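You operate a simulated robot arm through the tools that you are given. There is no shell and no other tool.

Carry out the task below with a simulated robot arm. There is one attempt and no reset: what you move stays moved.

JOB
Swap the clamp in the orange holder for the one the low rack's card names.
Fine: the old clamp goes on its free pin; lock the new one with its knob.

It is judged by the outcome, as a careful person would: the job done as asked, and still so three seconds after it is handed in. It fails if anything else is knocked over, pushed out of place, dropped, spilled or broken.

ROBOT AND FRAMES
A 7-joint arm with a three-finger gripper, fixed in place. Base frame: the origin is at the foot of the arm, x ahead of it, y to its left, z up. Units: mm, degrees, N and s.
Its first joint turns from -166.0 to 166.0 degrees. Payload 2.69 kg.
The tool frame sits at the grasp point between the pads (the TCP): z along the fingers, y along the line on which they close. The tips reach 30 mm beyond it. The gripper opens to 128 mm. The gripper's body begins 117 mm behind the TCP.
Orientation is that of the tool frame in the base frame, as a unit quaternion [x, y, z, w]. With the fingers straight down and closing along the base's y, the tool's x points along the base's -x, its y along +y and its z along -z.

CONTROLS
- The arm moves only by the tool step_arm. Its argument "deltas" is a list of rows, each an object of numbers (a shift or turn left out is 0, a gripper value left out holds the last): "dx", "dy", "dz": the shift along the tool's x, y, z in mm; "ax", "ay", "az": the turn, a rotation vector about the tool's x, y, z in degrees; "gripper": the finger opening in mm, from 0 to 128. In form: [{"dx": .., "dy": .., "dz": .., "ax": .., "ay": .., "az": .., "gripper": ..}, ...]. A call has 1 to 20 rows; each row shifts and turns the commanded pose from where the row before left it, along the tool's axes as they then stand. A row lasts 0.2 s, in which the tool goes at most 50 mm and 8.6 degrees; a call with a longer step from one row to the next is refused whole, and so is a gripper value outside its range. A pose out of reach is approached as far as the arm can. The call stops where the force on the tool passes 40 N (or 10 N more than at its start, if that is more) or the arm is blocked; 0.2 s more then pass. The fingers move at their own pace and stop on an object; they squeeze with about 28 N. The grip force told is the motor's: it shows also when the fingers shut on nothing. Time passes only in rows, and 0.2 s behind the last, so rows that do not move let the fingers close. It gives the time, the measured TCP pose, the force on the tool (base axes), the opening and the grip force at its end, in the units of the frame above (readings bear some noise), with the torque about the TCP (base axes, N m) and any sound that the robot's microphone picked up.
- Cameras (640 x 400 px; columns grow to the right, rows downward): "scene" is fixed at [219.6, -650.1, 1574.1]; the picture's right is [0.87, -0.49, 0.00], its down [-0.09, -0.17, -0.98] and it looks along [0.48, 0.86, -0.19] (base axes); focal length 373 px, centre (320, 200). "wrist" rides on the gripper at [58, 54, -131] in the tool frame; the picture's right is [-0.68, 0.74, 0.00], its down [-0.62, -0.57, -0.55] and it looks along [-0.40, -0.37, 0.84] (tool axes); focal length 234 px, centre (320, 200). There is no depth. A picture from a camera that has moved, and an enlarged one, comes with that camera's place and axes in the base frame and with its lens.
- camera(camera): a new picture of that camera. No time passes.
- move_column(by): slides the trunk up (or, below 0, down) by that many mm; the arm rides with it, the base frame stays. It gives what a move gives, with no picture.
- zoom(camera, box): a new picture of the part [left, top, right, bottom] of that camera's present view, enlarged. No time passes.
- job_done(): hands the job in; it is judged then, once.

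Places have to be worked out from the pictures, the camera data and where the tool is seen. Open the gripper and draw the arm clear of the work before you hand the job in, unless the task says otherwise.

The tools are called by a JSON object that holds its "name" and its "arguments". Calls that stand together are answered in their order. step_arm: Moves the arm, as the interface text tells. Its arguments: {"type":"object","properties":{"deltas":{"type":"array","items":{"type":"object","properties":{"dx":{"type":"number"},"dy":{"type":"number"},"dz":{"type":"number"},"ax":{"type":"number"},"ay":{"type":"number"},"az":{"type":"number"},"gripper":{"type":"number"}}}}},"required":["deltas"]} The other tools are called the same way: move_column (by) slides the trunk up or down; camera (camera) takes a picture; zoom (camera, box) takes an enlarged picture of a part of a camera's view; job_done () hands the job in.

At the start:

```text
t: 0.0
eef_pos: [581.1, 238.1, 1582.2]
orientation: [0.0, 1.0, 0.0, 0.0]
force: [-0.4, -1.2, -0.5]
wrist_torque: [0.0, 0.0, -0.01]
opening: 128.0
grip_force: 0.1
trunk travel left (down, up): [-225.0, 125.0]
```

scene: 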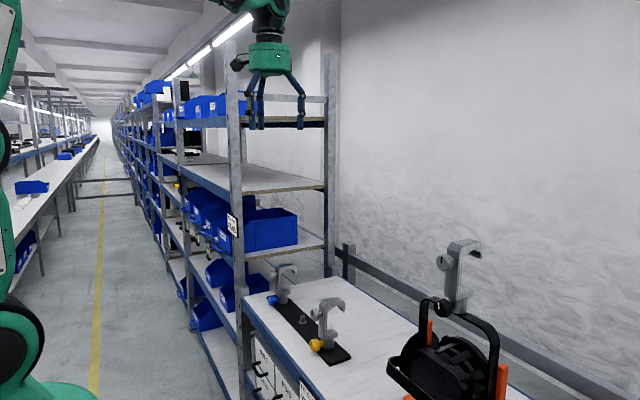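
wrist: 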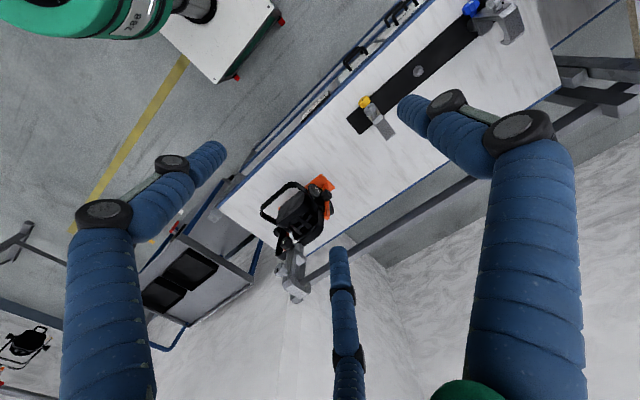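

The scene shows a bench with a dark rack that holds two clamps (blue knob, yellow knob) with a free pin between them, and an orange/black lamp-like thing holding a clamp with a black knob. I'll zoom in for details before moving.

{"name": "zoom", "arguments": {"camera": "scene", "box": [230, 230, 390, 380]}}

{"name": "zoom", "arguments": {"camera": "scene", "box": [370, 220, 530, 400]}}

{"name": "zoom", "arguments": {"camera": "wrist", "box": [330, 0, 540, 150]}}

{"name": "zoom", "arguments": {"camera": "wrist", "box": [230, 150, 360, 310]}}

```text
2.67 times, centred on (310, 305) of scene
camera zoom: at [219.6, -650.1, 1574.1], right [0.87, -0.49, 0.0], down [-0.09, -0.17, -0.98], along [0.48, 0.86, -0.19], focal length 994 px, centre (347, -80)
```

zoom: 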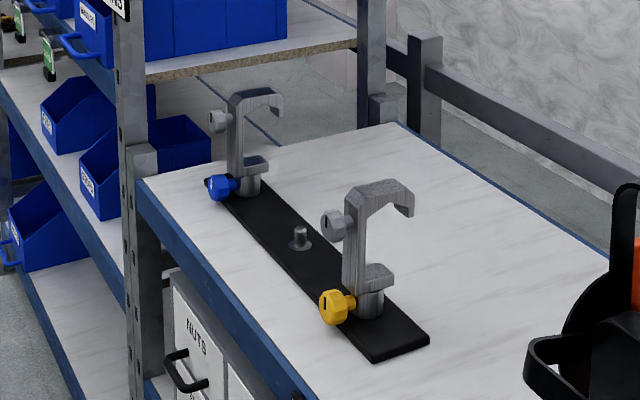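

```text
2.22 times, centred on (450, 310) of scene
camera zoom: at [219.6, -650.1, 1574.1], right [0.87, -0.49, 0.0], down [-0.09, -0.17, -0.98], along [0.48, 0.86, -0.19], focal length 828 px, centre (31, -44)
```

zoom: 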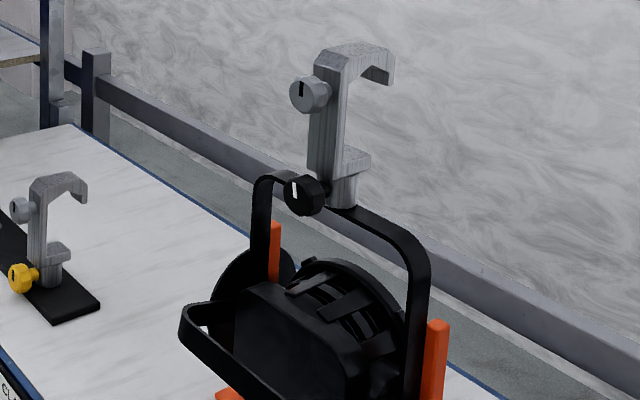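

```text
2.67 times, centred on (435, 75) of wrist
camera zoom: at [520.6, 291.7, 1711.4], right [0.68, 0.74, 0.0], down [0.62, -0.57, 0.55], along [0.4, -0.37, -0.84], focal length 624 px, centre (13, 533)
```

zoom: 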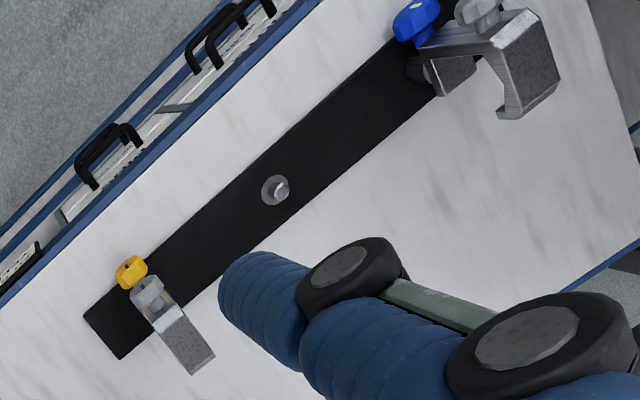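

```text
2.50 times, centred on (295, 230) of wrist
camera zoom: at [520.6, 291.7, 1711.4], right [0.68, 0.74, 0.0], down [0.62, -0.57, 0.55], along [0.4, -0.37, -0.84], focal length 585 px, centre (382, 125)
```

zoom: 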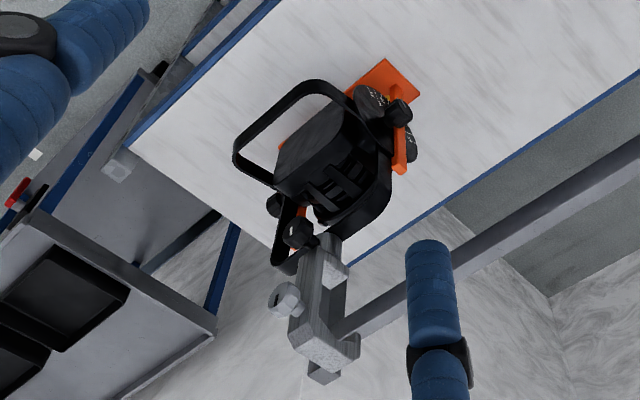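

I see cards on the shelving upright and on drawer fronts. I'll zoom in on those to find which names a clamp.

{"name": "zoom", "arguments": {"camera": "scene", "box": [215, 205, 255, 245]}}

{"name": "zoom", "arguments": {"camera": "scene", "box": [235, 310, 335, 400]}}

{"name": "zoom", "arguments": {"camera": "scene", "box": [150, 60, 260, 200]}}

{"name": "zoom", "arguments": {"camera": "wrist", "box": [0, 170, 250, 400]}}

```text
10.00 times, centred on (235, 225) of scene
camera zoom: at [219.6, -650.1, 1574.1], right [0.87, -0.49, 0.0], down [-0.09, -0.17, -0.98], along [0.48, 0.86, -0.19], focal length 3727 px, centre (1170, -50)
```

zoom: 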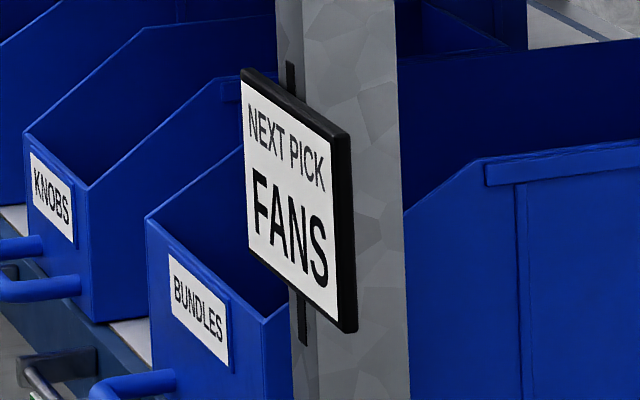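

```text
4.44 times, centred on (285, 355) of scene
camera zoom: at [219.6, -650.1, 1574.1], right [0.87, -0.49, 0.0], down [-0.09, -0.17, -0.98], along [0.48, 0.86, -0.19], focal length 1656 px, centre (476, -489)
```

zoom: 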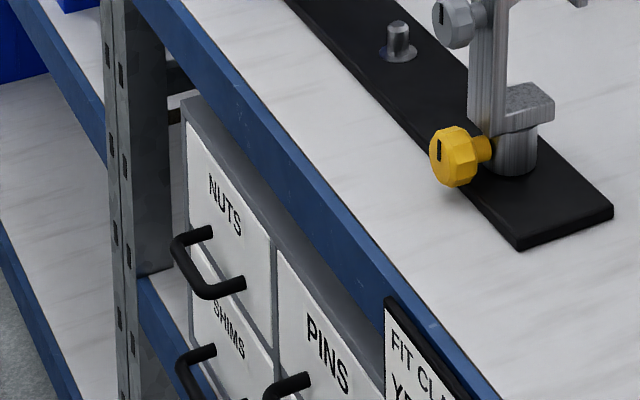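

```text
2.86 times, centred on (205, 130) of scene
camera zoom: at [219.6, -650.1, 1574.1], right [0.87, -0.49, 0.0], down [-0.09, -0.17, -0.98], along [0.48, 0.86, -0.19], focal length 1065 px, centre (649, 400)
```

zoom: 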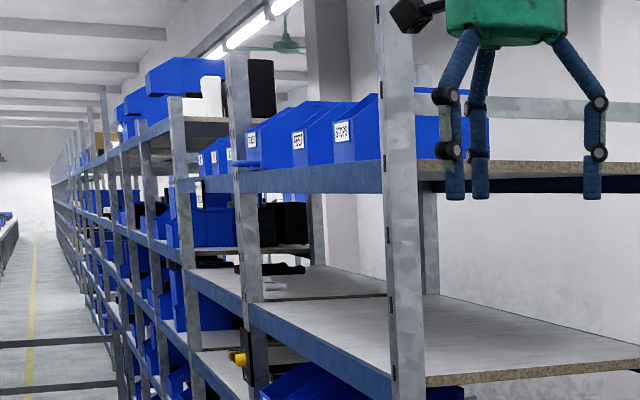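

```text
1.74 times, centred on (125, 285) of wrist
camera zoom: at [520.6, 291.7, 1711.4], right [0.68, 0.74, 0.0], down [0.62, -0.57, 0.55], along [0.4, -0.37, -0.84], focal length 407 px, centre (659, 52)
```

zoom: 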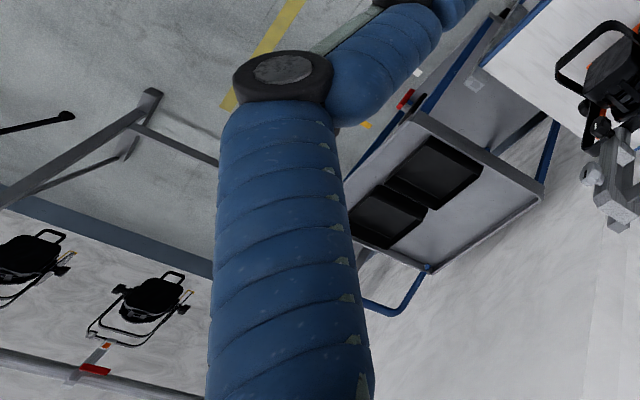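

A card on the low rack's edge begins "FIT CLA… YE…". I'll zoom in further to read all of it.

{"name": "zoom", "arguments": {"camera": "scene", "box": [300, 360, 364, 400]}}

{"name": "zoom", "arguments": {"camera": "wrist", "box": [200, 20, 460, 200]}}

{"name": "zoom", "arguments": {"camera": "wrist", "box": [320, 70, 420, 140]}}

{"name": "zoom", "arguments": {"camera": "scene", "box": [255, 250, 365, 370]}}

```text
10.00 times, centred on (332, 380) of scene
camera zoom: at [219.6, -650.1, 1574.1], right [0.87, -0.49, 0.0], down [-0.09, -0.17, -0.98], along [0.48, 0.86, -0.19], focal length 3727 px, centre (200, -1600)
```

zoom: 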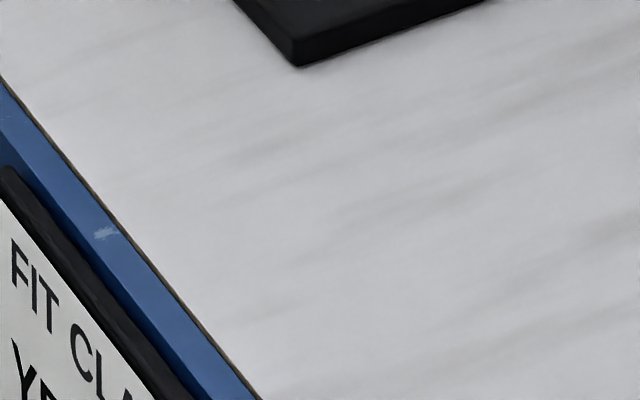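

```text
2.22 times, centred on (330, 110) of wrist
camera zoom: at [520.6, 291.7, 1711.4], right [0.68, 0.74, 0.0], down [0.62, -0.57, 0.55], along [0.4, -0.37, -0.84], focal length 520 px, centre (298, 400)
```

zoom: 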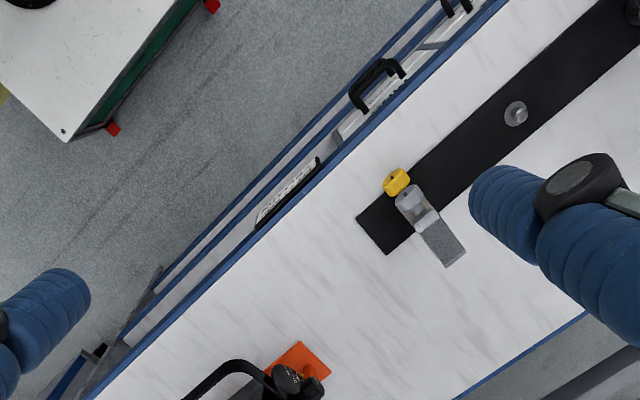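

```text
5.71 times, centred on (370, 105) of wrist
camera zoom: at [520.6, 291.7, 1711.4], right [0.68, 0.74, 0.0], down [0.62, -0.57, 0.55], along [0.4, -0.37, -0.84], focal length 1338 px, centre (34, 743)
```

zoom: 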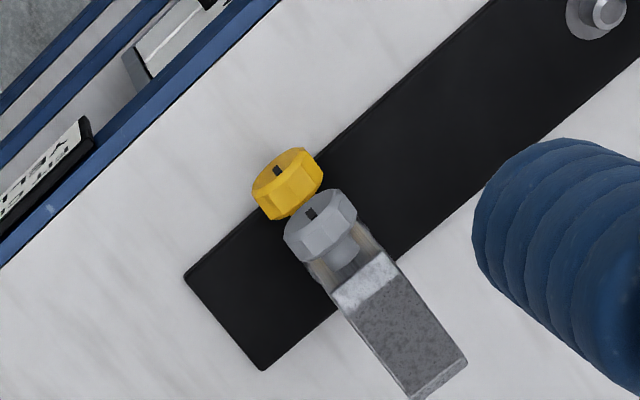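

```text
3.33 times, centred on (310, 310) of scene
camera zoom: at [219.6, -650.1, 1574.1], right [0.87, -0.49, 0.0], down [-0.09, -0.17, -0.98], along [0.48, 0.86, -0.19], focal length 1242 px, centre (353, -167)
```

zoom: 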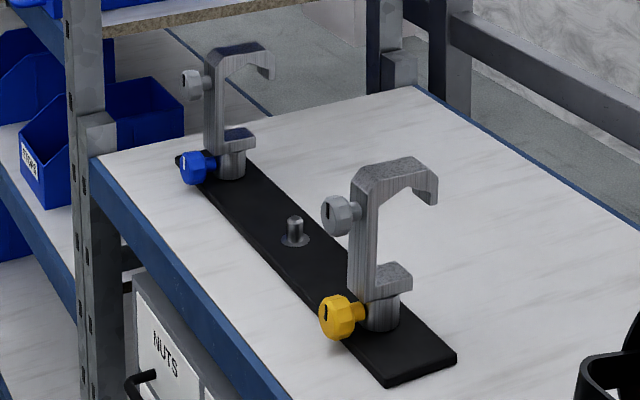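

The card reads "FIT CLAMP YE…", so most likely yellow, and I'll confirm it from closer. Next I'll look at the gripper itself, since its geometry matters for the grasps.

{"name": "zoom", "arguments": {"camera": "scene", "box": [210, 0, 330, 140]}}

{"name": "zoom", "arguments": {"camera": "scene", "box": [0, 0, 120, 400]}}

{"name": "zoom", "arguments": {"camera": "scene", "box": [400, 230, 500, 330]}}

```text
2.86 times, centred on (270, 70) of scene
camera zoom: at [219.6, -650.1, 1574.1], right [0.87, -0.49, 0.0], down [-0.09, -0.17, -0.98], along [0.48, 0.86, -0.19], focal length 1065 px, centre (463, 571)
```

zoom: 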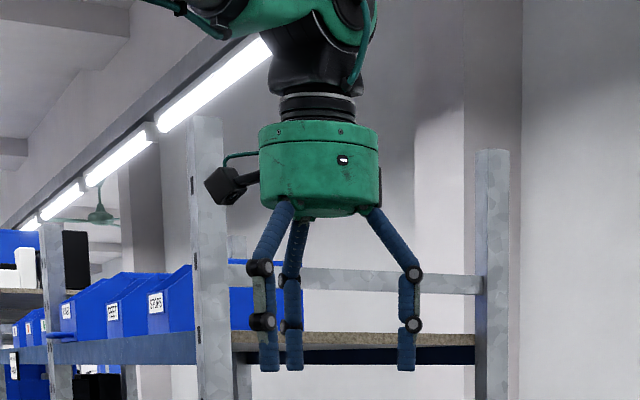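

```text
1.00 times, centred on (60, 200) of scene (not enlarged: the box is as wide or as high as the picture)
camera zoom: at [219.6, -650.1, 1574.1], right [0.87, -0.49, 0.0], down [-0.09, -0.17, -0.98], along [0.48, 0.86, -0.19], focal length 373 px, centre (580, 200)
```

zoom: 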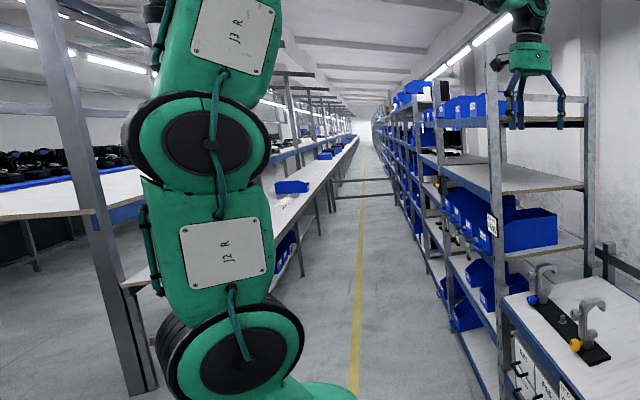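

```text
4.00 times, centred on (450, 280) of scene
camera zoom: at [219.6, -650.1, 1574.1], right [0.87, -0.49, 0.0], down [-0.09, -0.17, -0.98], along [0.48, 0.86, -0.19], focal length 1491 px, centre (-200, -120)
```

zoom: 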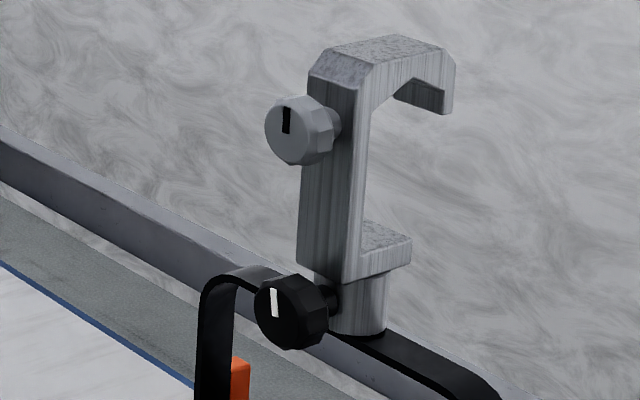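

The gripper looks like a three-finger hand, although the text describes a two-finger parallel model. I'll look at the knob marks in more detail to learn their current angles.

{"name": "zoom", "arguments": {"camera": "scene", "box": [305, 290, 355, 355]}}

{"name": "zoom", "arguments": {"camera": "scene", "box": [425, 285, 475, 320]}}

{"name": "zoom", "arguments": {"camera": "scene", "box": [260, 255, 310, 320]}}

{"name": "zoom", "arguments": {"camera": "scene", "box": [380, 290, 520, 400]}}

```text
6.15 times, centred on (330, 322) of scene
camera zoom: at [219.6, -650.1, 1574.1], right [0.87, -0.49, 0.0], down [-0.09, -0.17, -0.98], along [0.48, 0.86, -0.19], focal length 2293 px, centre (258, -554)
```

zoom: 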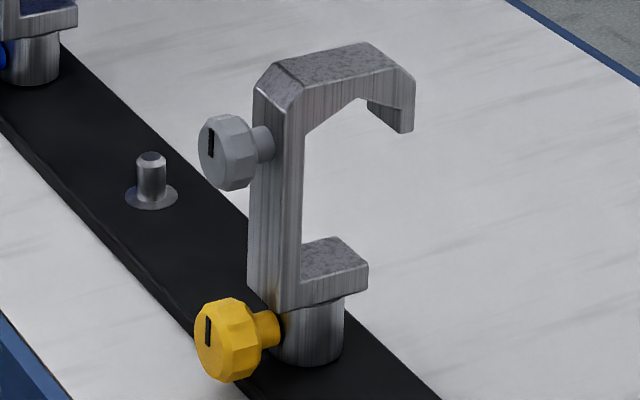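

```text
11.43 times, centred on (450, 302) of scene
camera zoom: at [219.6, -650.1, 1574.1], right [0.87, -0.49, 0.0], down [-0.09, -0.17, -0.98], along [0.48, 0.86, -0.19], focal length 4259 px, centre (-1166, -971)
```

zoom: 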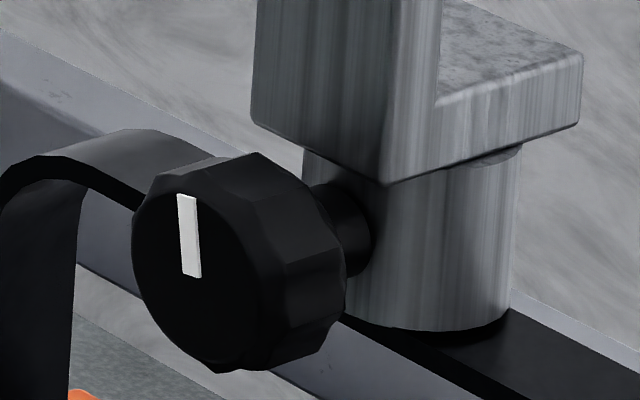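

```text
6.15 times, centred on (285, 288) of scene
camera zoom: at [219.6, -650.1, 1574.1], right [0.87, -0.49, 0.0], down [-0.09, -0.17, -0.98], along [0.48, 0.86, -0.19], focal length 2293 px, centre (535, -338)
```

zoom: 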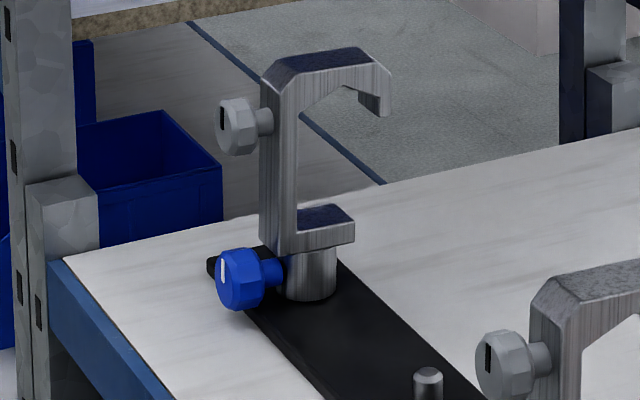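

```text
3.64 times, centred on (450, 345) of scene
camera zoom: at [219.6, -650.1, 1574.1], right [0.87, -0.49, 0.0], down [-0.09, -0.17, -0.98], along [0.48, 0.86, -0.19], focal length 1355 px, centre (-153, -327)
```

zoom: 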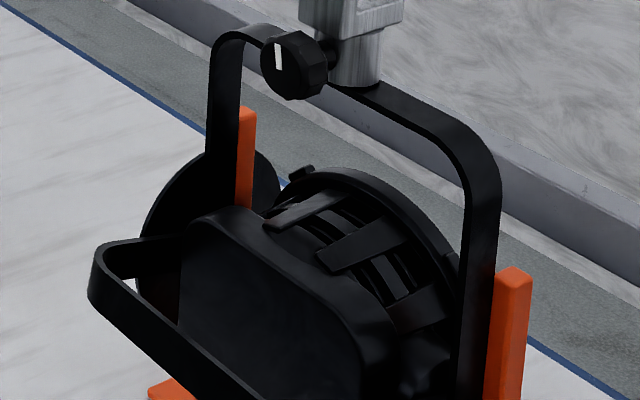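

All knob marks point up, so every knob may be in the same (tightened) state. Before going near anything I'll part-close the gripper here in free air, to see how the drawn fingers move against the stated two-finger model.

{"name": "step_arm", "arguments": {"deltas": [{"gripper": 40}, {"gripper": 40}, {"gripper": 40}]}}

{"name": "zoom", "arguments": {"camera": "scene", "box": [210, 0, 330, 140]}}

{"name": "camera", "arguments": {"camera": "wrist"}}

```text
t: 0.8
eef_pos: [580.2, 238.2, 1581.3]
orientation: [0.0, 1.0, 0.001, 0.0]
force: [1.0, 0.3, -0.3]
wrist_torque: [0.05, 0.0, 0.02]
opening: 39.9
grip_force: 0.0
trunk travel left (down, up): [-225.0, 125.0]
```

```text
2.86 times, centred on (270, 70) of scene
camera zoom: at [219.6, -650.1, 1574.1], right [0.87, -0.49, 0.0], down [-0.09, -0.17, -0.98], along [0.48, 0.86, -0.19], focal length 1065 px, centre (463, 571)
```

zoom: 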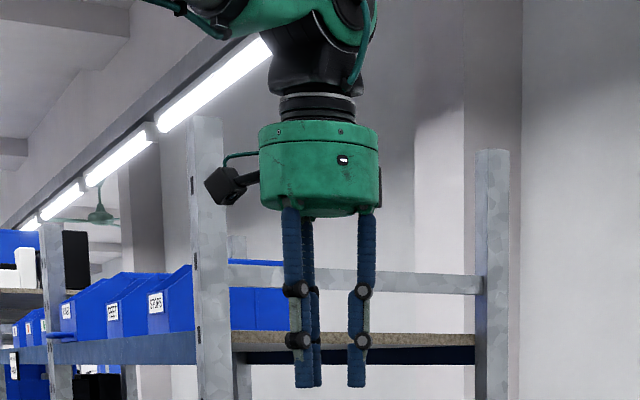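

```text
taken
camera wrist: at [520.6, 291.7, 1711.4], right [0.68, 0.74, 0.0], down [0.62, -0.57, 0.55], along [0.4, -0.37, -0.84], focal length 234 px, centre (320, 200)
```

wrist: 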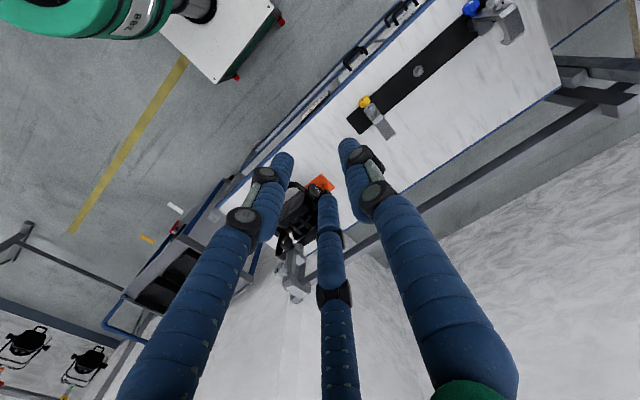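

The drawn fingers close radially to match the stated opening, so I'll choose grasps that suit both models. Now I'll move to open space in front of the bench, reopen, and begin turning the tool about its axis so the camera ends up on top when the tool points forward.

{"name": "step_arm", "arguments": {"deltas": [{"dx": 20, "dy": -30, "gripper": 100}, {"dx": 20, "dy": -30}, {"dx": 20, "dy": -30}, {"dx": 20, "dy": -30}, {"dx": 20, "dy": -30}, {"dx": 20, "dy": -30}, {"az": 8.5}, {"az": 8.5}, {"az": 8.5}, {"az": 8.5}, {"az": 8.5}, {"az": 8.5}, {"az": 8.5}, {"az": 8.5}, {"az": 8.5}, {"az": 8.5}]}}

{"name": "camera", "arguments": {"camera": "scene"}}

```text
t: 4.2
eef_pos: [460.2, 58.0, 1581.6]
orientation: [0.676, 0.737, 0.0, 0.0]
force: [-0.3, 0.0, 1.2]
wrist_torque: [-0.01, -0.01, 0.05]
opening: 99.8
grip_force: 0.0
trunk travel left (down, up): [-225.0, 125.0]
```

```text
taken
```

scene: 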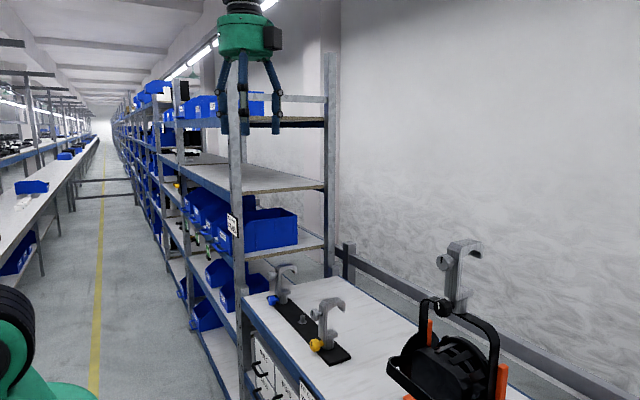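

The tool turned as commanded. I'll finish the half turn and then begin tilting the fingers forward (toward +x).

{"name": "step_arm", "arguments": {"deltas": [{"az": 8.5}, {"az": 8.5}, {"az": 8.5}, {"az": 8.5}, {"az": 8.5}, {"az": 8.5}, {"az": 8.5}, {"az": 8.5}, {"az": 8.5}, {"az": 8.5}, {"az": 8.5}, {"az": 1.5}, {"ay": 8.5}, {"ay": 8.5}, {"ay": 8.5}]}}

{"name": "camera", "arguments": {"camera": "scene"}}

{"name": "camera", "arguments": {"camera": "wrist"}}

```text
t: 7.4
eef_pos: [462.8, -21.0, 1580.8]
orientation: [0.975, 0.032, 0.222, -0.014]
force: [0.8, -0.3, 0.2]
wrist_torque: [0.03, 0.02, 0.03]
opening: 99.9
grip_force: 0.0
out of reach, approached as far as the arm can: row 10, 11, 12
trunk travel left (down, up): [-225.0, 125.0]
```

```text
taken
```

scene: 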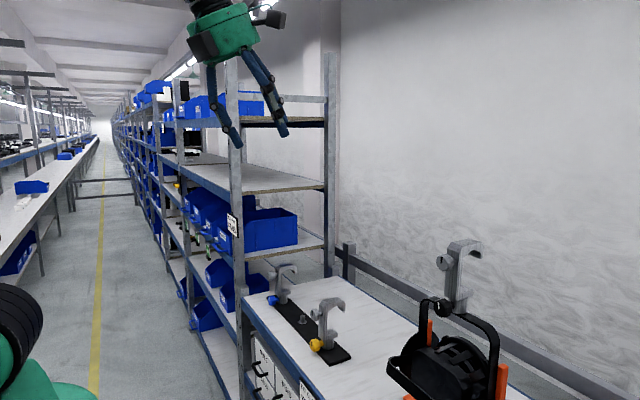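

```text
taken
camera wrist: at [461.1, -76.0, 1721.6], right [-0.56, -0.77, -0.3], down [-0.83, 0.51, 0.24], along [-0.03, 0.38, -0.92], focal length 234 px, centre (320, 200)
```

wrist: 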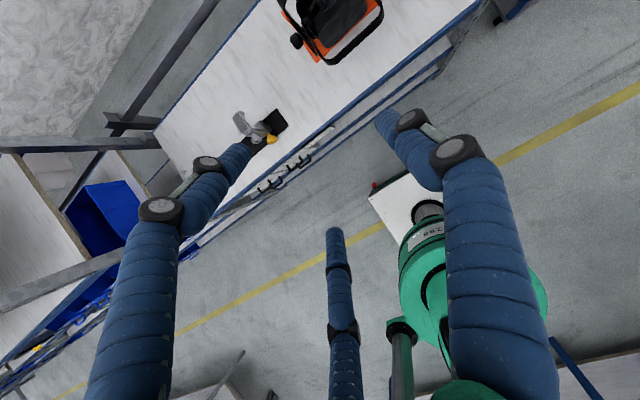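

Three rows near the end of the half turn were past the arm's limit, and y reads -21 where I expected 58. I'll let it settle with a still row and see where it ends up.

{"name": "step_arm", "arguments": {"deltas": [{"dx": 0}, {"dx": 0}, {"dx": 0}]}}

```text
t: 8.2
eef_pos: [461.5, -18.8, 1579.5]
orientation: [0.975, 0.032, 0.221, -0.014]
force: [-0.7, -0.1, 0.7]
wrist_torque: [-0.01, -0.03, 0.0]
opening: 99.8
grip_force: 0.0
trunk travel left (down, up): [-225.0, 125.0]
```

It is stable with the tilt as intended, and just a few degrees of yaw short. I'll continue tilting to horizontal while shifting forward, staying well above everything at z≈1580.

{"name": "step_arm", "arguments": {"deltas": [{"dx": 17, "dz": 10, "ay": 8.3}, {"dx": 16, "dz": 12, "ay": 8.3}, {"dx": 14, "dz": 15, "ay": 8.3}, {"dx": 11, "dz": 16, "ay": 8.3}, {"dx": 9, "dz": 18, "ay": 8.3}, {"dx": 6, "dz": 19, "ay": 8.3}, {"dx": 3, "dz": 20, "ay": 8.3}, {"dz": 20, "ay": 6.2}]}}

{"name": "camera", "arguments": {"camera": "scene"}}

{"name": "camera", "arguments": {"camera": "wrist"}}

```text
t: 10.2
eef_pos: [653.3, -11.0, 1486.6]
orientation: [0.754, 0.014, 0.655, -0.034]
force: [-1.6, -0.3, 0.0]
wrist_torque: [0.01, 0.03, -0.03]
opening: 99.8
grip_force: 0.2
trunk travel left (down, up): [-225.0, 125.0]
stopped in row 8: the arm was blocked; the commanded pose is now the measured one
```

```text
taken
```

scene: 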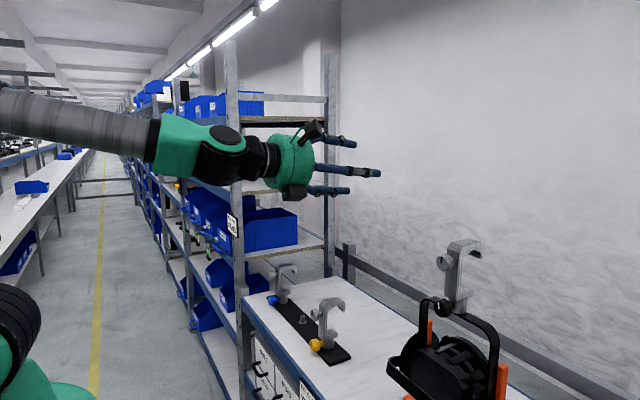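

```text
taken
camera wrist: at [534.8, -76.0, 1560.8], right [-0.05, -0.72, -0.69], down [-0.67, 0.54, -0.51], along [0.75, 0.44, -0.5], focal length 234 px, centre (320, 200)
```

wrist: 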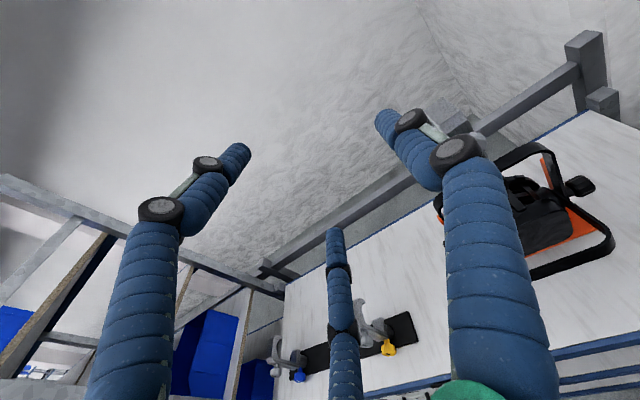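

The arm was blocked (no contact force, probably a joint limit) at about 82° of tilt, and the tool is now nearly horizontal. I'll go down toward lamp height in free space, then straighten the last degrees and look.

{"name": "step_arm", "arguments": {"deltas": [{"dx": -26.2, "dy": 19.6, "dz": -3.2}, {"dx": -26.2, "dy": 19.6, "dz": -3.2}, {"dx": -26.2, "dy": 19.6, "dz": -3.2}, {"dx": -26.2, "dy": 19.6, "dz": -3.2}, {"dx": -26.2, "dy": 19.6, "dz": -3.2}, {"dx": -26.2, "dy": 19.6, "dz": -3.2}, {"ay": 4, "ax": -2}, {"ay": 4, "ax": -2}, {"dx": 0}]}}

{"name": "camera", "arguments": {"camera": "scene"}}

{"name": "camera", "arguments": {"camera": "wrist"}}

```text
t: 12.2
eef_pos: [622.3, -125.8, 1329.9]
orientation: [0.709, -0.012, 0.705, -0.007]
force: [-0.4, -0.1, -0.4]
wrist_torque: [0.01, -0.05, 0.0]
opening: 99.7
grip_force: 0.0
trunk travel left (down, up): [-225.0, 125.0]
```

```text
taken
```

scene: 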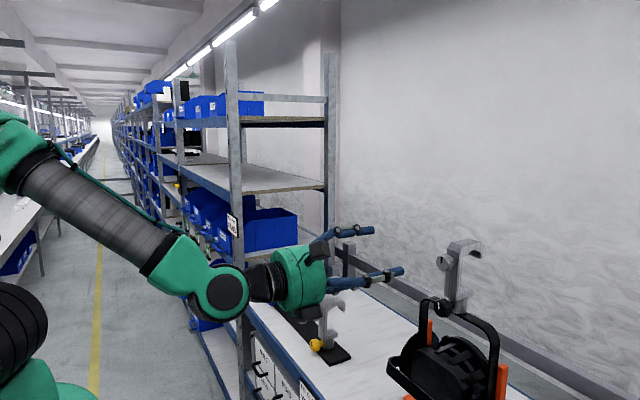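

```text
taken
camera wrist: at [490.2, -181.3, 1385.0], right [-0.01, -0.72, -0.7], down [-0.55, 0.59, -0.6], along [0.84, 0.38, -0.4], focal length 234 px, centre (320, 200)
```

wrist: 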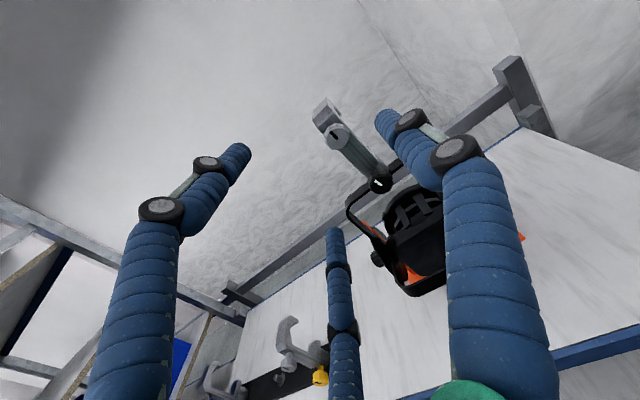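

The tool is now horizontal at (622,-126,1330) and the lamp clamp is visible. I'll zoom in on the lamp clamp and the rack.

{"name": "zoom", "arguments": {"camera": "wrist", "box": [290, 80, 450, 220]}}

{"name": "zoom", "arguments": {"camera": "wrist", "box": [340, 160, 470, 300]}}

{"name": "zoom", "arguments": {"camera": "wrist", "box": [180, 300, 360, 400]}}

{"name": "zoom", "arguments": {"camera": "scene", "box": [290, 200, 490, 330]}}

```text
2.86 times, centred on (370, 150) of wrist
camera zoom: at [490.2, -181.3, 1385.0], right [-0.01, -0.72, -0.7], down [-0.55, 0.59, -0.6], along [0.84, 0.38, -0.4], focal length 669 px, centre (177, 343)
```

zoom: 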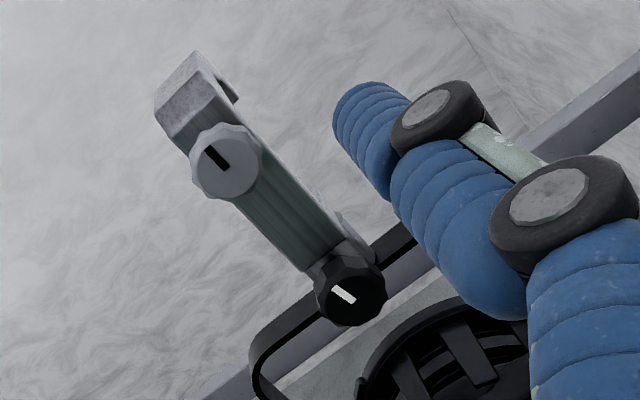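

```text
2.86 times, centred on (405, 230) of wrist
camera zoom: at [490.2, -181.3, 1385.0], right [-0.01, -0.72, -0.7], down [-0.55, 0.59, -0.6], along [0.84, 0.38, -0.4], focal length 669 px, centre (77, 114)
```

zoom: 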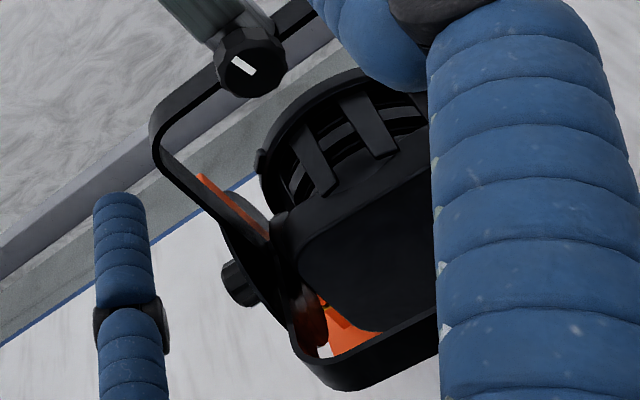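

```text
3.56 times, centred on (270, 350) of wrist
camera zoom: at [490.2, -181.3, 1385.0], right [-0.01, -0.72, -0.7], down [-0.55, 0.59, -0.6], along [0.84, 0.38, -0.4], focal length 833 px, centre (498, -333)
```

zoom: 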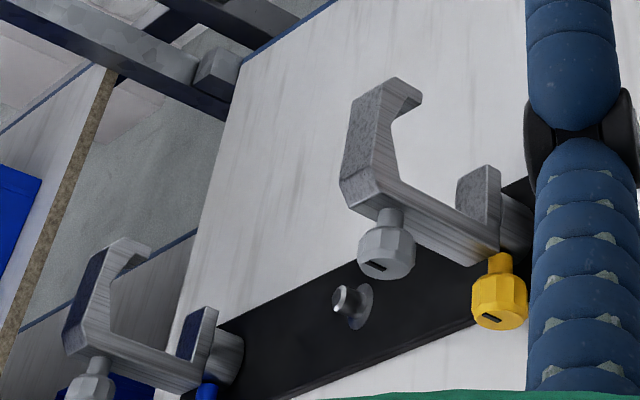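

```text
3.08 times, centred on (390, 265) of scene
camera zoom: at [219.6, -650.1, 1574.1], right [0.87, -0.49, 0.0], down [-0.09, -0.17, -0.98], along [0.48, 0.86, -0.19], focal length 1147 px, centre (105, 0)
```

zoom: 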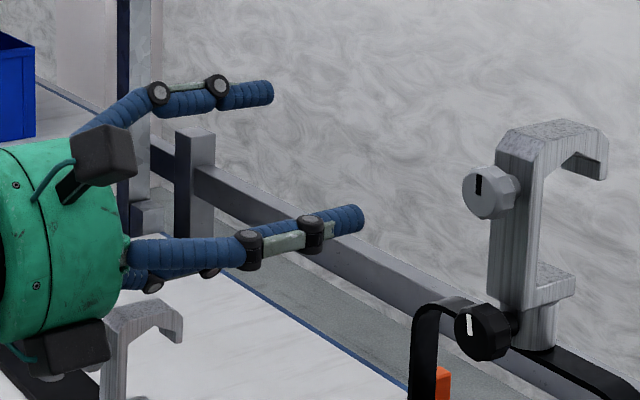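

Triangulating both views consistently puts the black knob's front face at about (815,-125,1189), the grey knob at (817,-126,1292) and the socket axis at x≈871. The yellow knob face comes out near (723,287,901). I'll lower to the black knob's height, move up in front of it without touching, and look again.

{"name": "step_arm", "arguments": {"deltas": [{"dx": -23.5, "dy": 0.5}, {"dx": -23.5, "dy": 0.5}, {"dx": -23.5, "dy": 0.5}, {"dx": -23.5, "dy": 0.5}, {"dx": -23.5, "dy": 0.5}, {"dx": -23.5, "dy": 0.5}, {"dz": 25}, {"dz": 25}, {"dz": 25}, {"dz": 25}, {"dz": 20}, {"dx": 0}]}}

{"name": "camera", "arguments": {"camera": "wrist"}}

{"name": "camera", "arguments": {"camera": "scene"}}

```text
t: 14.8
eef_pos: [741.2, -127.6, 1185.0]
orientation: [0.709, -0.011, 0.705, -0.009]
force: [-0.2, 0.1, 0.1]
wrist_torque: [-0.01, 0.0, -0.05]
opening: 100.1
grip_force: 0.0
trunk travel left (down, up): [-225.0, 125.0]
```

```text
taken
camera wrist: at [609.5, -182.1, 1242.8], right [-0.01, -0.72, -0.7], down [-0.55, 0.59, -0.6], along [0.84, 0.38, -0.4], focal length 234 px, centre (320, 200)
```

wrist: 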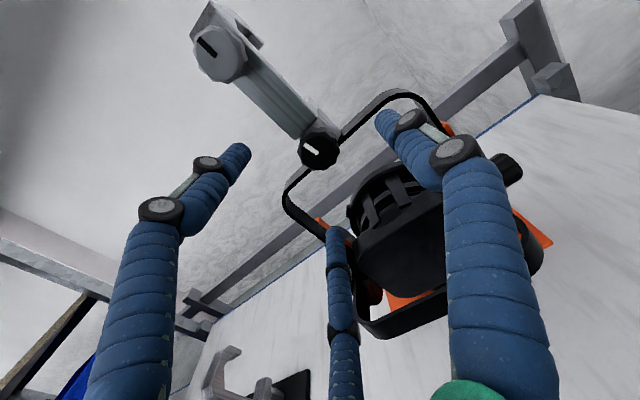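

```text
taken
```

scene: 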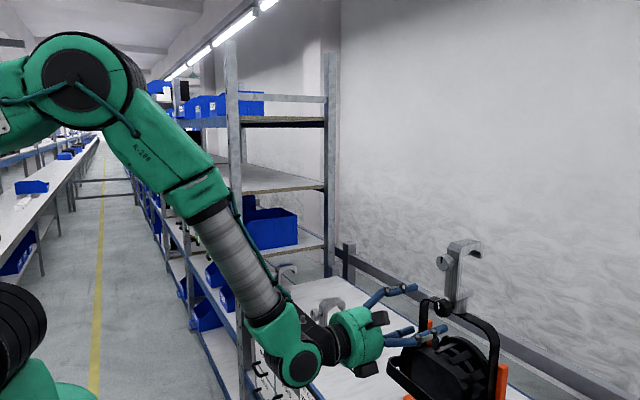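

The knob lies almost exactly on the tool axis. I'll zoom in to check the centring before closing in.

{"name": "zoom", "arguments": {"camera": "wrist", "box": [270, 110, 366, 170]}}

{"name": "zoom", "arguments": {"camera": "scene", "box": [360, 230, 500, 340]}}

```text
6.67 times, centred on (318, 140) of wrist
camera zoom: at [609.5, -182.1, 1242.8], right [-0.01, -0.72, -0.7], down [-0.55, 0.59, -0.6], along [0.84, 0.38, -0.4], focal length 1561 px, centre (333, 600)
```

zoom: 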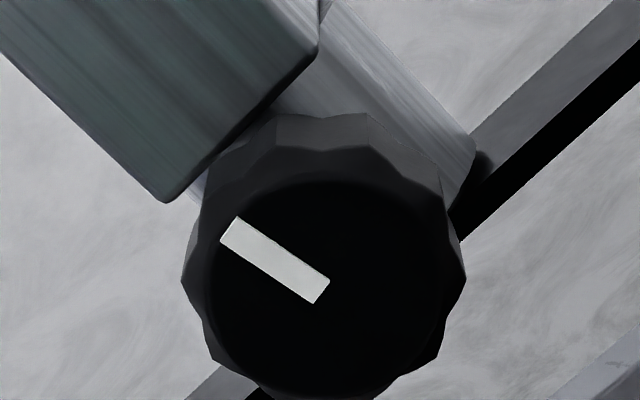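

```text
3.64 times, centred on (430, 285) of scene
camera zoom: at [219.6, -650.1, 1574.1], right [0.87, -0.49, 0.0], down [-0.09, -0.17, -0.98], along [0.48, 0.86, -0.19], focal length 1355 px, centre (-80, -109)
```

zoom: 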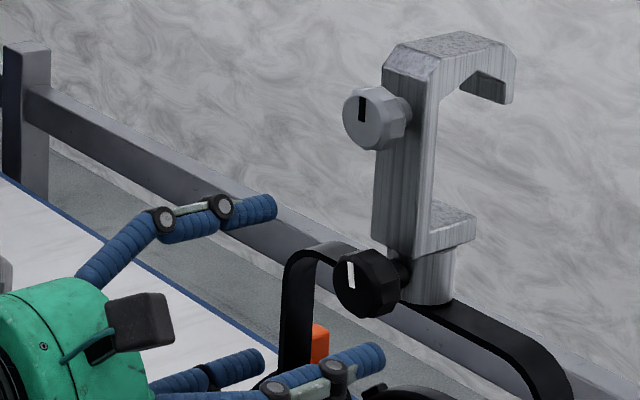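

The wrist view puts the knob axis at about y=-124.5, z=1183–1187. I'll nudge sideways 2.5 mm, move closer to x≈778 and re-measure with the changed view.

{"name": "step_arm", "arguments": {"deltas": [{"dz": 12, "dy": -1.3}, {"dz": 12, "dy": -1.3}, {"dz": 12}, {"dx": 0}]}}

{"name": "zoom", "arguments": {"camera": "wrist", "box": [256, 110, 384, 190]}}

{"name": "zoom", "arguments": {"camera": "scene", "box": [380, 260, 476, 320]}}

```text
t: 15.8
eef_pos: [777.4, -123.5, 1185.6]
orientation: [0.709, -0.01, 0.705, -0.009]
force: [0.4, -0.7, 0.8]
wrist_torque: [0.0, -0.01, 0.0]
opening: 99.9
grip_force: 0.1
trunk travel left (down, up): [-225.0, 125.0]
```

```text
5.00 times, centred on (320, 150) of wrist
camera zoom: at [644.4, -178.5, 1242.6], right [-0.01, -0.72, -0.7], down [-0.55, 0.59, -0.6], along [0.84, 0.38, -0.4], focal length 1171 px, centre (320, 450)
```

zoom: 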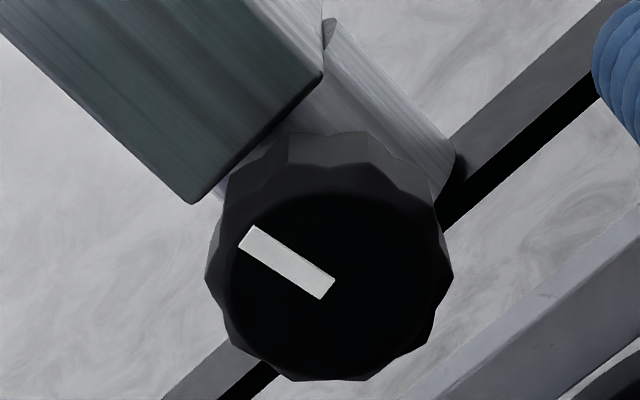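

```text
6.67 times, centred on (428, 290) of scene
camera zoom: at [219.6, -650.1, 1574.1], right [0.87, -0.49, 0.0], down [-0.09, -0.17, -0.98], along [0.48, 0.86, -0.19], focal length 2484 px, centre (-400, -400)
```

zoom: 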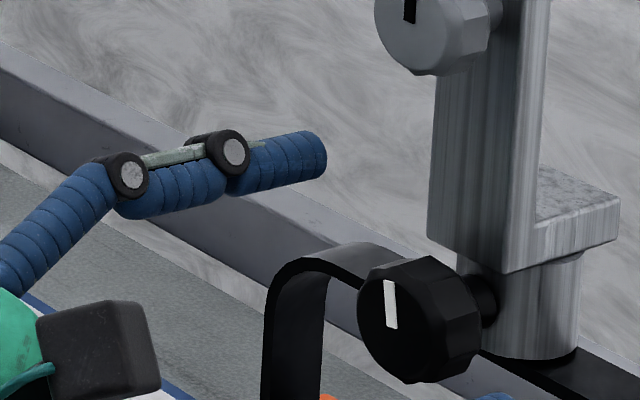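

Two wrist views intersect at the black knob face (816,-124.5,1183), nearly on axis. I'll trim slightly, advance so the tips overlap the knob's 25 mm depth while stopping short of the shank, and narrow the fingers to just over the knob's width.

{"name": "step_arm", "arguments": {"deltas": [{"dx": -1.6, "dy": 0.9}, {"dz": 8.5}, {"dz": 8.5}, {"dz": 8.5}, {"gripper": 60}, {"gripper": 50}, {"gripper": 50}]}}

{"name": "camera", "arguments": {"camera": "wrist"}}

{"name": "zoom", "arguments": {"camera": "scene", "box": [380, 240, 500, 330]}}

```text
t: 17.4
eef_pos: [802.2, -125.2, 1185.4]
orientation: [0.709, -0.012, 0.705, -0.007]
force: [-0.1, -0.5, 0.6]
wrist_torque: [-0.02, 0.01, -0.02]
opening: 49.9
grip_force: 0.1
trunk travel left (down, up): [-225.0, 125.0]
```

```text
taken
camera wrist: at [670.6, -180.5, 1241.4], right [-0.01, -0.72, -0.7], down [-0.55, 0.59, -0.6], along [0.84, 0.38, -0.4], focal length 234 px, centre (320, 200)
```

wrist: 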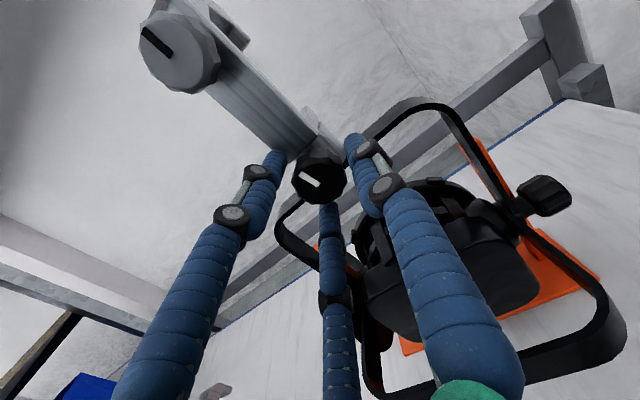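

```text
4.44 times, centred on (440, 285) of scene
camera zoom: at [219.6, -650.1, 1574.1], right [0.87, -0.49, 0.0], down [-0.09, -0.17, -0.98], along [0.48, 0.86, -0.19], focal length 1656 px, centre (-213, -178)
```

zoom: 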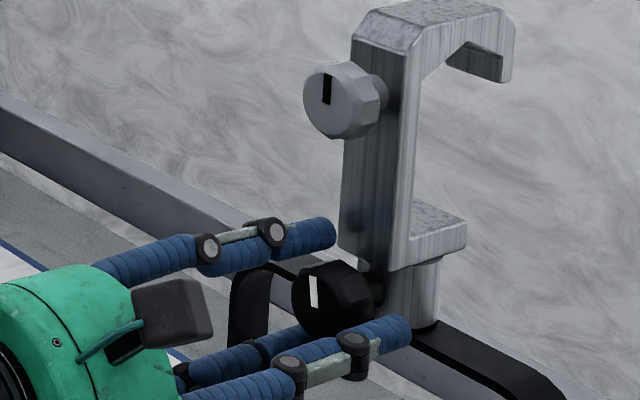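

The knob sits centred between the fingers. I'll close gently in stages onto it.

{"name": "step_arm", "arguments": {"deltas": [{"gripper": 44}, {"gripper": 42}, {"gripper": 40}, {"gripper": 38}, {"gripper": 36}, {"gripper": 30}, {"gripper": 30}]}}

{"name": "zoom", "arguments": {"camera": "scene", "box": [380, 240, 500, 330]}}

{"name": "zoom", "arguments": {"camera": "wrist", "box": [240, 100, 400, 220]}}

```text
t: 19.0
eef_pos: [803.1, -124.2, 1185.2]
orientation: [0.709, -0.011, 0.705, -0.008]
force: [0.7, 2.4, 3.1]
wrist_torque: [-0.01, -0.09, 0.09]
opening: 37.4
grip_force: 5.5
trunk travel left (down, up): [-225.0, 125.0]
```

```text
4.44 times, centred on (440, 285) of scene
camera zoom: at [219.6, -650.1, 1574.1], right [0.87, -0.49, 0.0], down [-0.09, -0.17, -0.98], along [0.48, 0.86, -0.19], focal length 1656 px, centre (-213, -178)
```

zoom: 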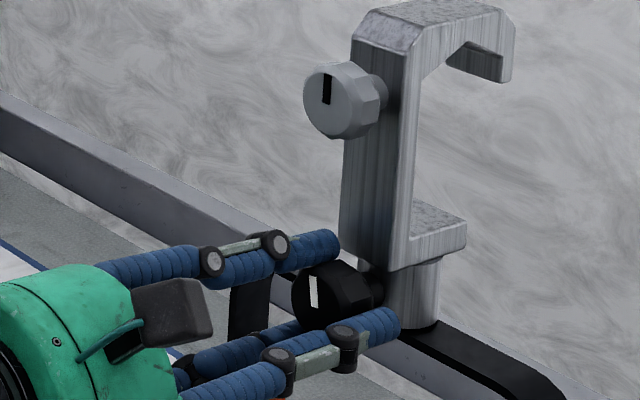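

```text
3.33 times, centred on (320, 160) of wrist
camera zoom: at [670.6, -180.3, 1241.7], right [-0.01, -0.72, -0.7], down [-0.55, 0.58, -0.6], along [0.84, 0.38, -0.4], focal length 781 px, centre (320, 333)
```

zoom: 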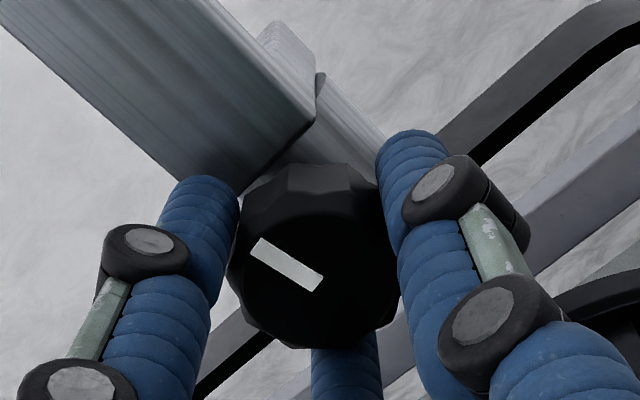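

Contact at a 37.4 mm opening, with small side forces (about 2–3 N). I'll squeeze fully and begin turning counter-clockwise seen from the front (negative az) in small steps, watching the torque.

{"name": "step_arm", "arguments": {"deltas": [{"gripper": 10}, {"gripper": 0}, {"gripper": 0}, {"az": -4}, {"az": -4}, {"az": -4}]}}

{"name": "zoom", "arguments": {"camera": "wrist", "box": [240, 100, 400, 220]}}

{"name": "zoom", "arguments": {"camera": "scene", "box": [380, 240, 500, 330]}}

```text
t: 20.4
eef_pos: [804.2, -125.6, 1185.0]
orientation: [0.706, 0.063, 0.703, 0.067]
force: [0.0, 3.0, 10.1]
wrist_torque: [0.02, -0.38, -0.02]
opening: 36.3
grip_force: 28.5
trunk travel left (down, up): [-225.0, 125.0]
```

```text
3.33 times, centred on (320, 160) of wrist
camera zoom: at [670.7, -166.9, 1251.9], right [-0.01, -0.85, -0.53], down [-0.55, 0.45, -0.71], along [0.84, 0.29, -0.47], focal length 781 px, centre (320, 333)
```

zoom: 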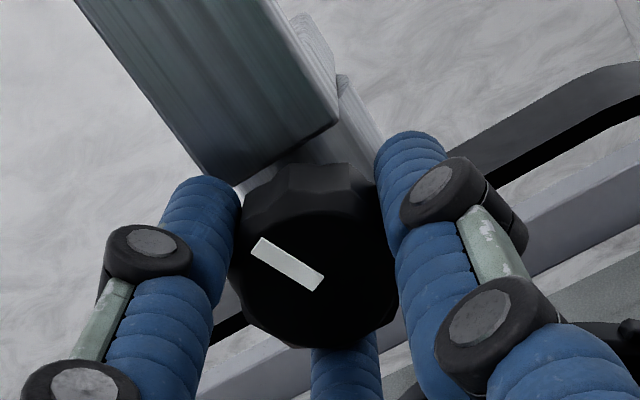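

```text
4.44 times, centred on (440, 285) of scene
camera zoom: at [219.6, -650.1, 1574.1], right [0.87, -0.49, 0.0], down [-0.09, -0.17, -0.98], along [0.48, 0.86, -0.19], focal length 1656 px, centre (-213, -178)
```

zoom: 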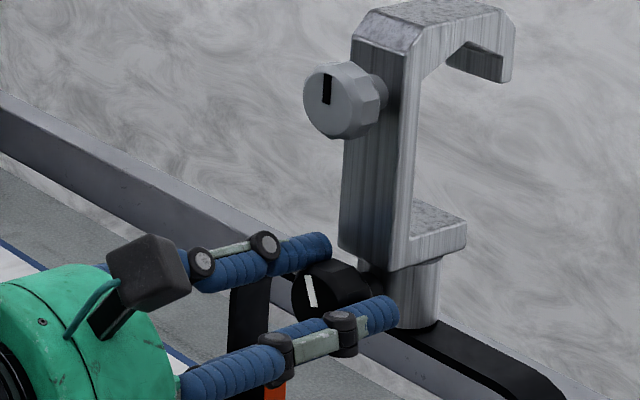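

The knob turns with the gripper: the mark stays fixed in the wrist view and the axial torque is low. A 10 N upward force means I am gripping slightly low, so I'll rise about 1 mm and carry on turning.

{"name": "step_arm", "arguments": {"deltas": [{"dx": 0.7}, {"dx": 0.6}, {"az": -5}, {"az": -5}, {"az": -5}, {"az": -5}]}}

{"name": "zoom", "arguments": {"camera": "scene", "box": [380, 240, 500, 330]}}

```text
t: 21.8
eef_pos: [803.2, -125.4, 1185.3]
orientation: [0.685, 0.185, 0.68, 0.186]
force: [2.0, -4.0, 0.3]
wrist_torque: [-0.01, -0.17, -0.29]
opening: 36.3
grip_force: 27.9
trunk travel left (down, up): [-225.0, 125.0]
```

```text
4.44 times, centred on (440, 285) of scene
camera zoom: at [219.6, -650.1, 1574.1], right [0.87, -0.49, 0.0], down [-0.09, -0.17, -0.98], along [0.48, 0.86, -0.19], focal length 1656 px, centre (-213, -178)
```

zoom: 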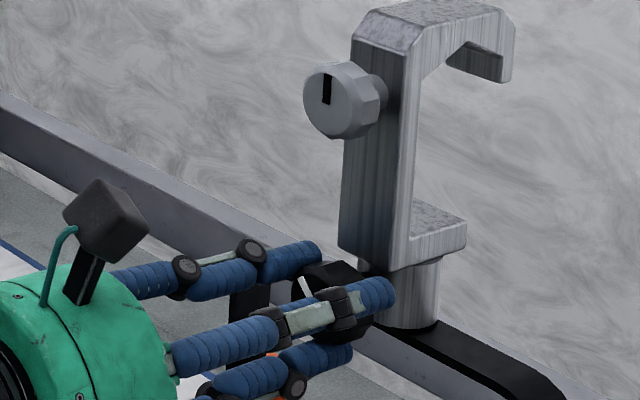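

The knob follows and forces are small. I'll keep turning toward a quarter turn and beyond.

{"name": "step_arm", "arguments": {"deltas": [{"az": -6}, {"az": -6}, {"az": -6}, {"az": -6}, {"az": -6}, {"az": -6}, {"az": -6}, {"az": -6}, {"az": -6}, {"az": -6}]}}

{"name": "zoom", "arguments": {"camera": "scene", "box": [380, 240, 500, 330]}}

{"name": "zoom", "arguments": {"camera": "wrist", "box": [240, 100, 400, 220]}}

```text
t: 24.0
eef_pos: [802.9, -124.9, 1186.3]
orientation: [0.501, 0.501, 0.495, 0.503]
force: [0.6, -0.7, 0.8]
wrist_torque: [0.01, -0.1, -0.04]
opening: 36.4
grip_force: 28.1
trunk travel left (down, up): [-225.0, 125.0]
```

```text
4.44 times, centred on (440, 285) of scene
camera zoom: at [219.6, -650.1, 1574.1], right [0.87, -0.49, 0.0], down [-0.09, -0.17, -0.98], along [0.48, 0.86, -0.19], focal length 1656 px, centre (-213, -178)
```

zoom: 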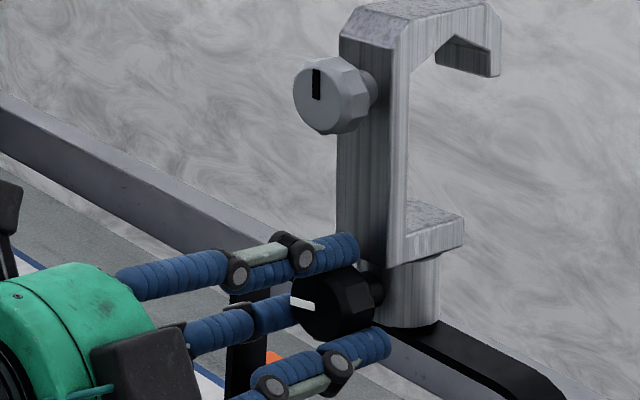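

```text
3.33 times, centred on (320, 160) of wrist
camera zoom: at [670.9, -65.8, 1238.5], right [0.0, -0.67, 0.74], down [-0.55, -0.62, -0.56], along [0.83, -0.41, -0.37], focal length 781 px, centre (320, 333)
```

zoom: 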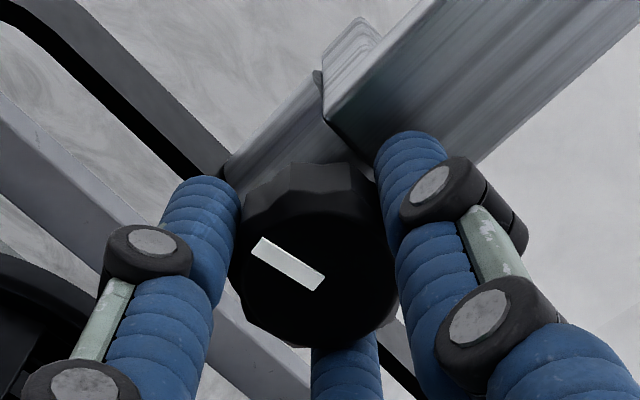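

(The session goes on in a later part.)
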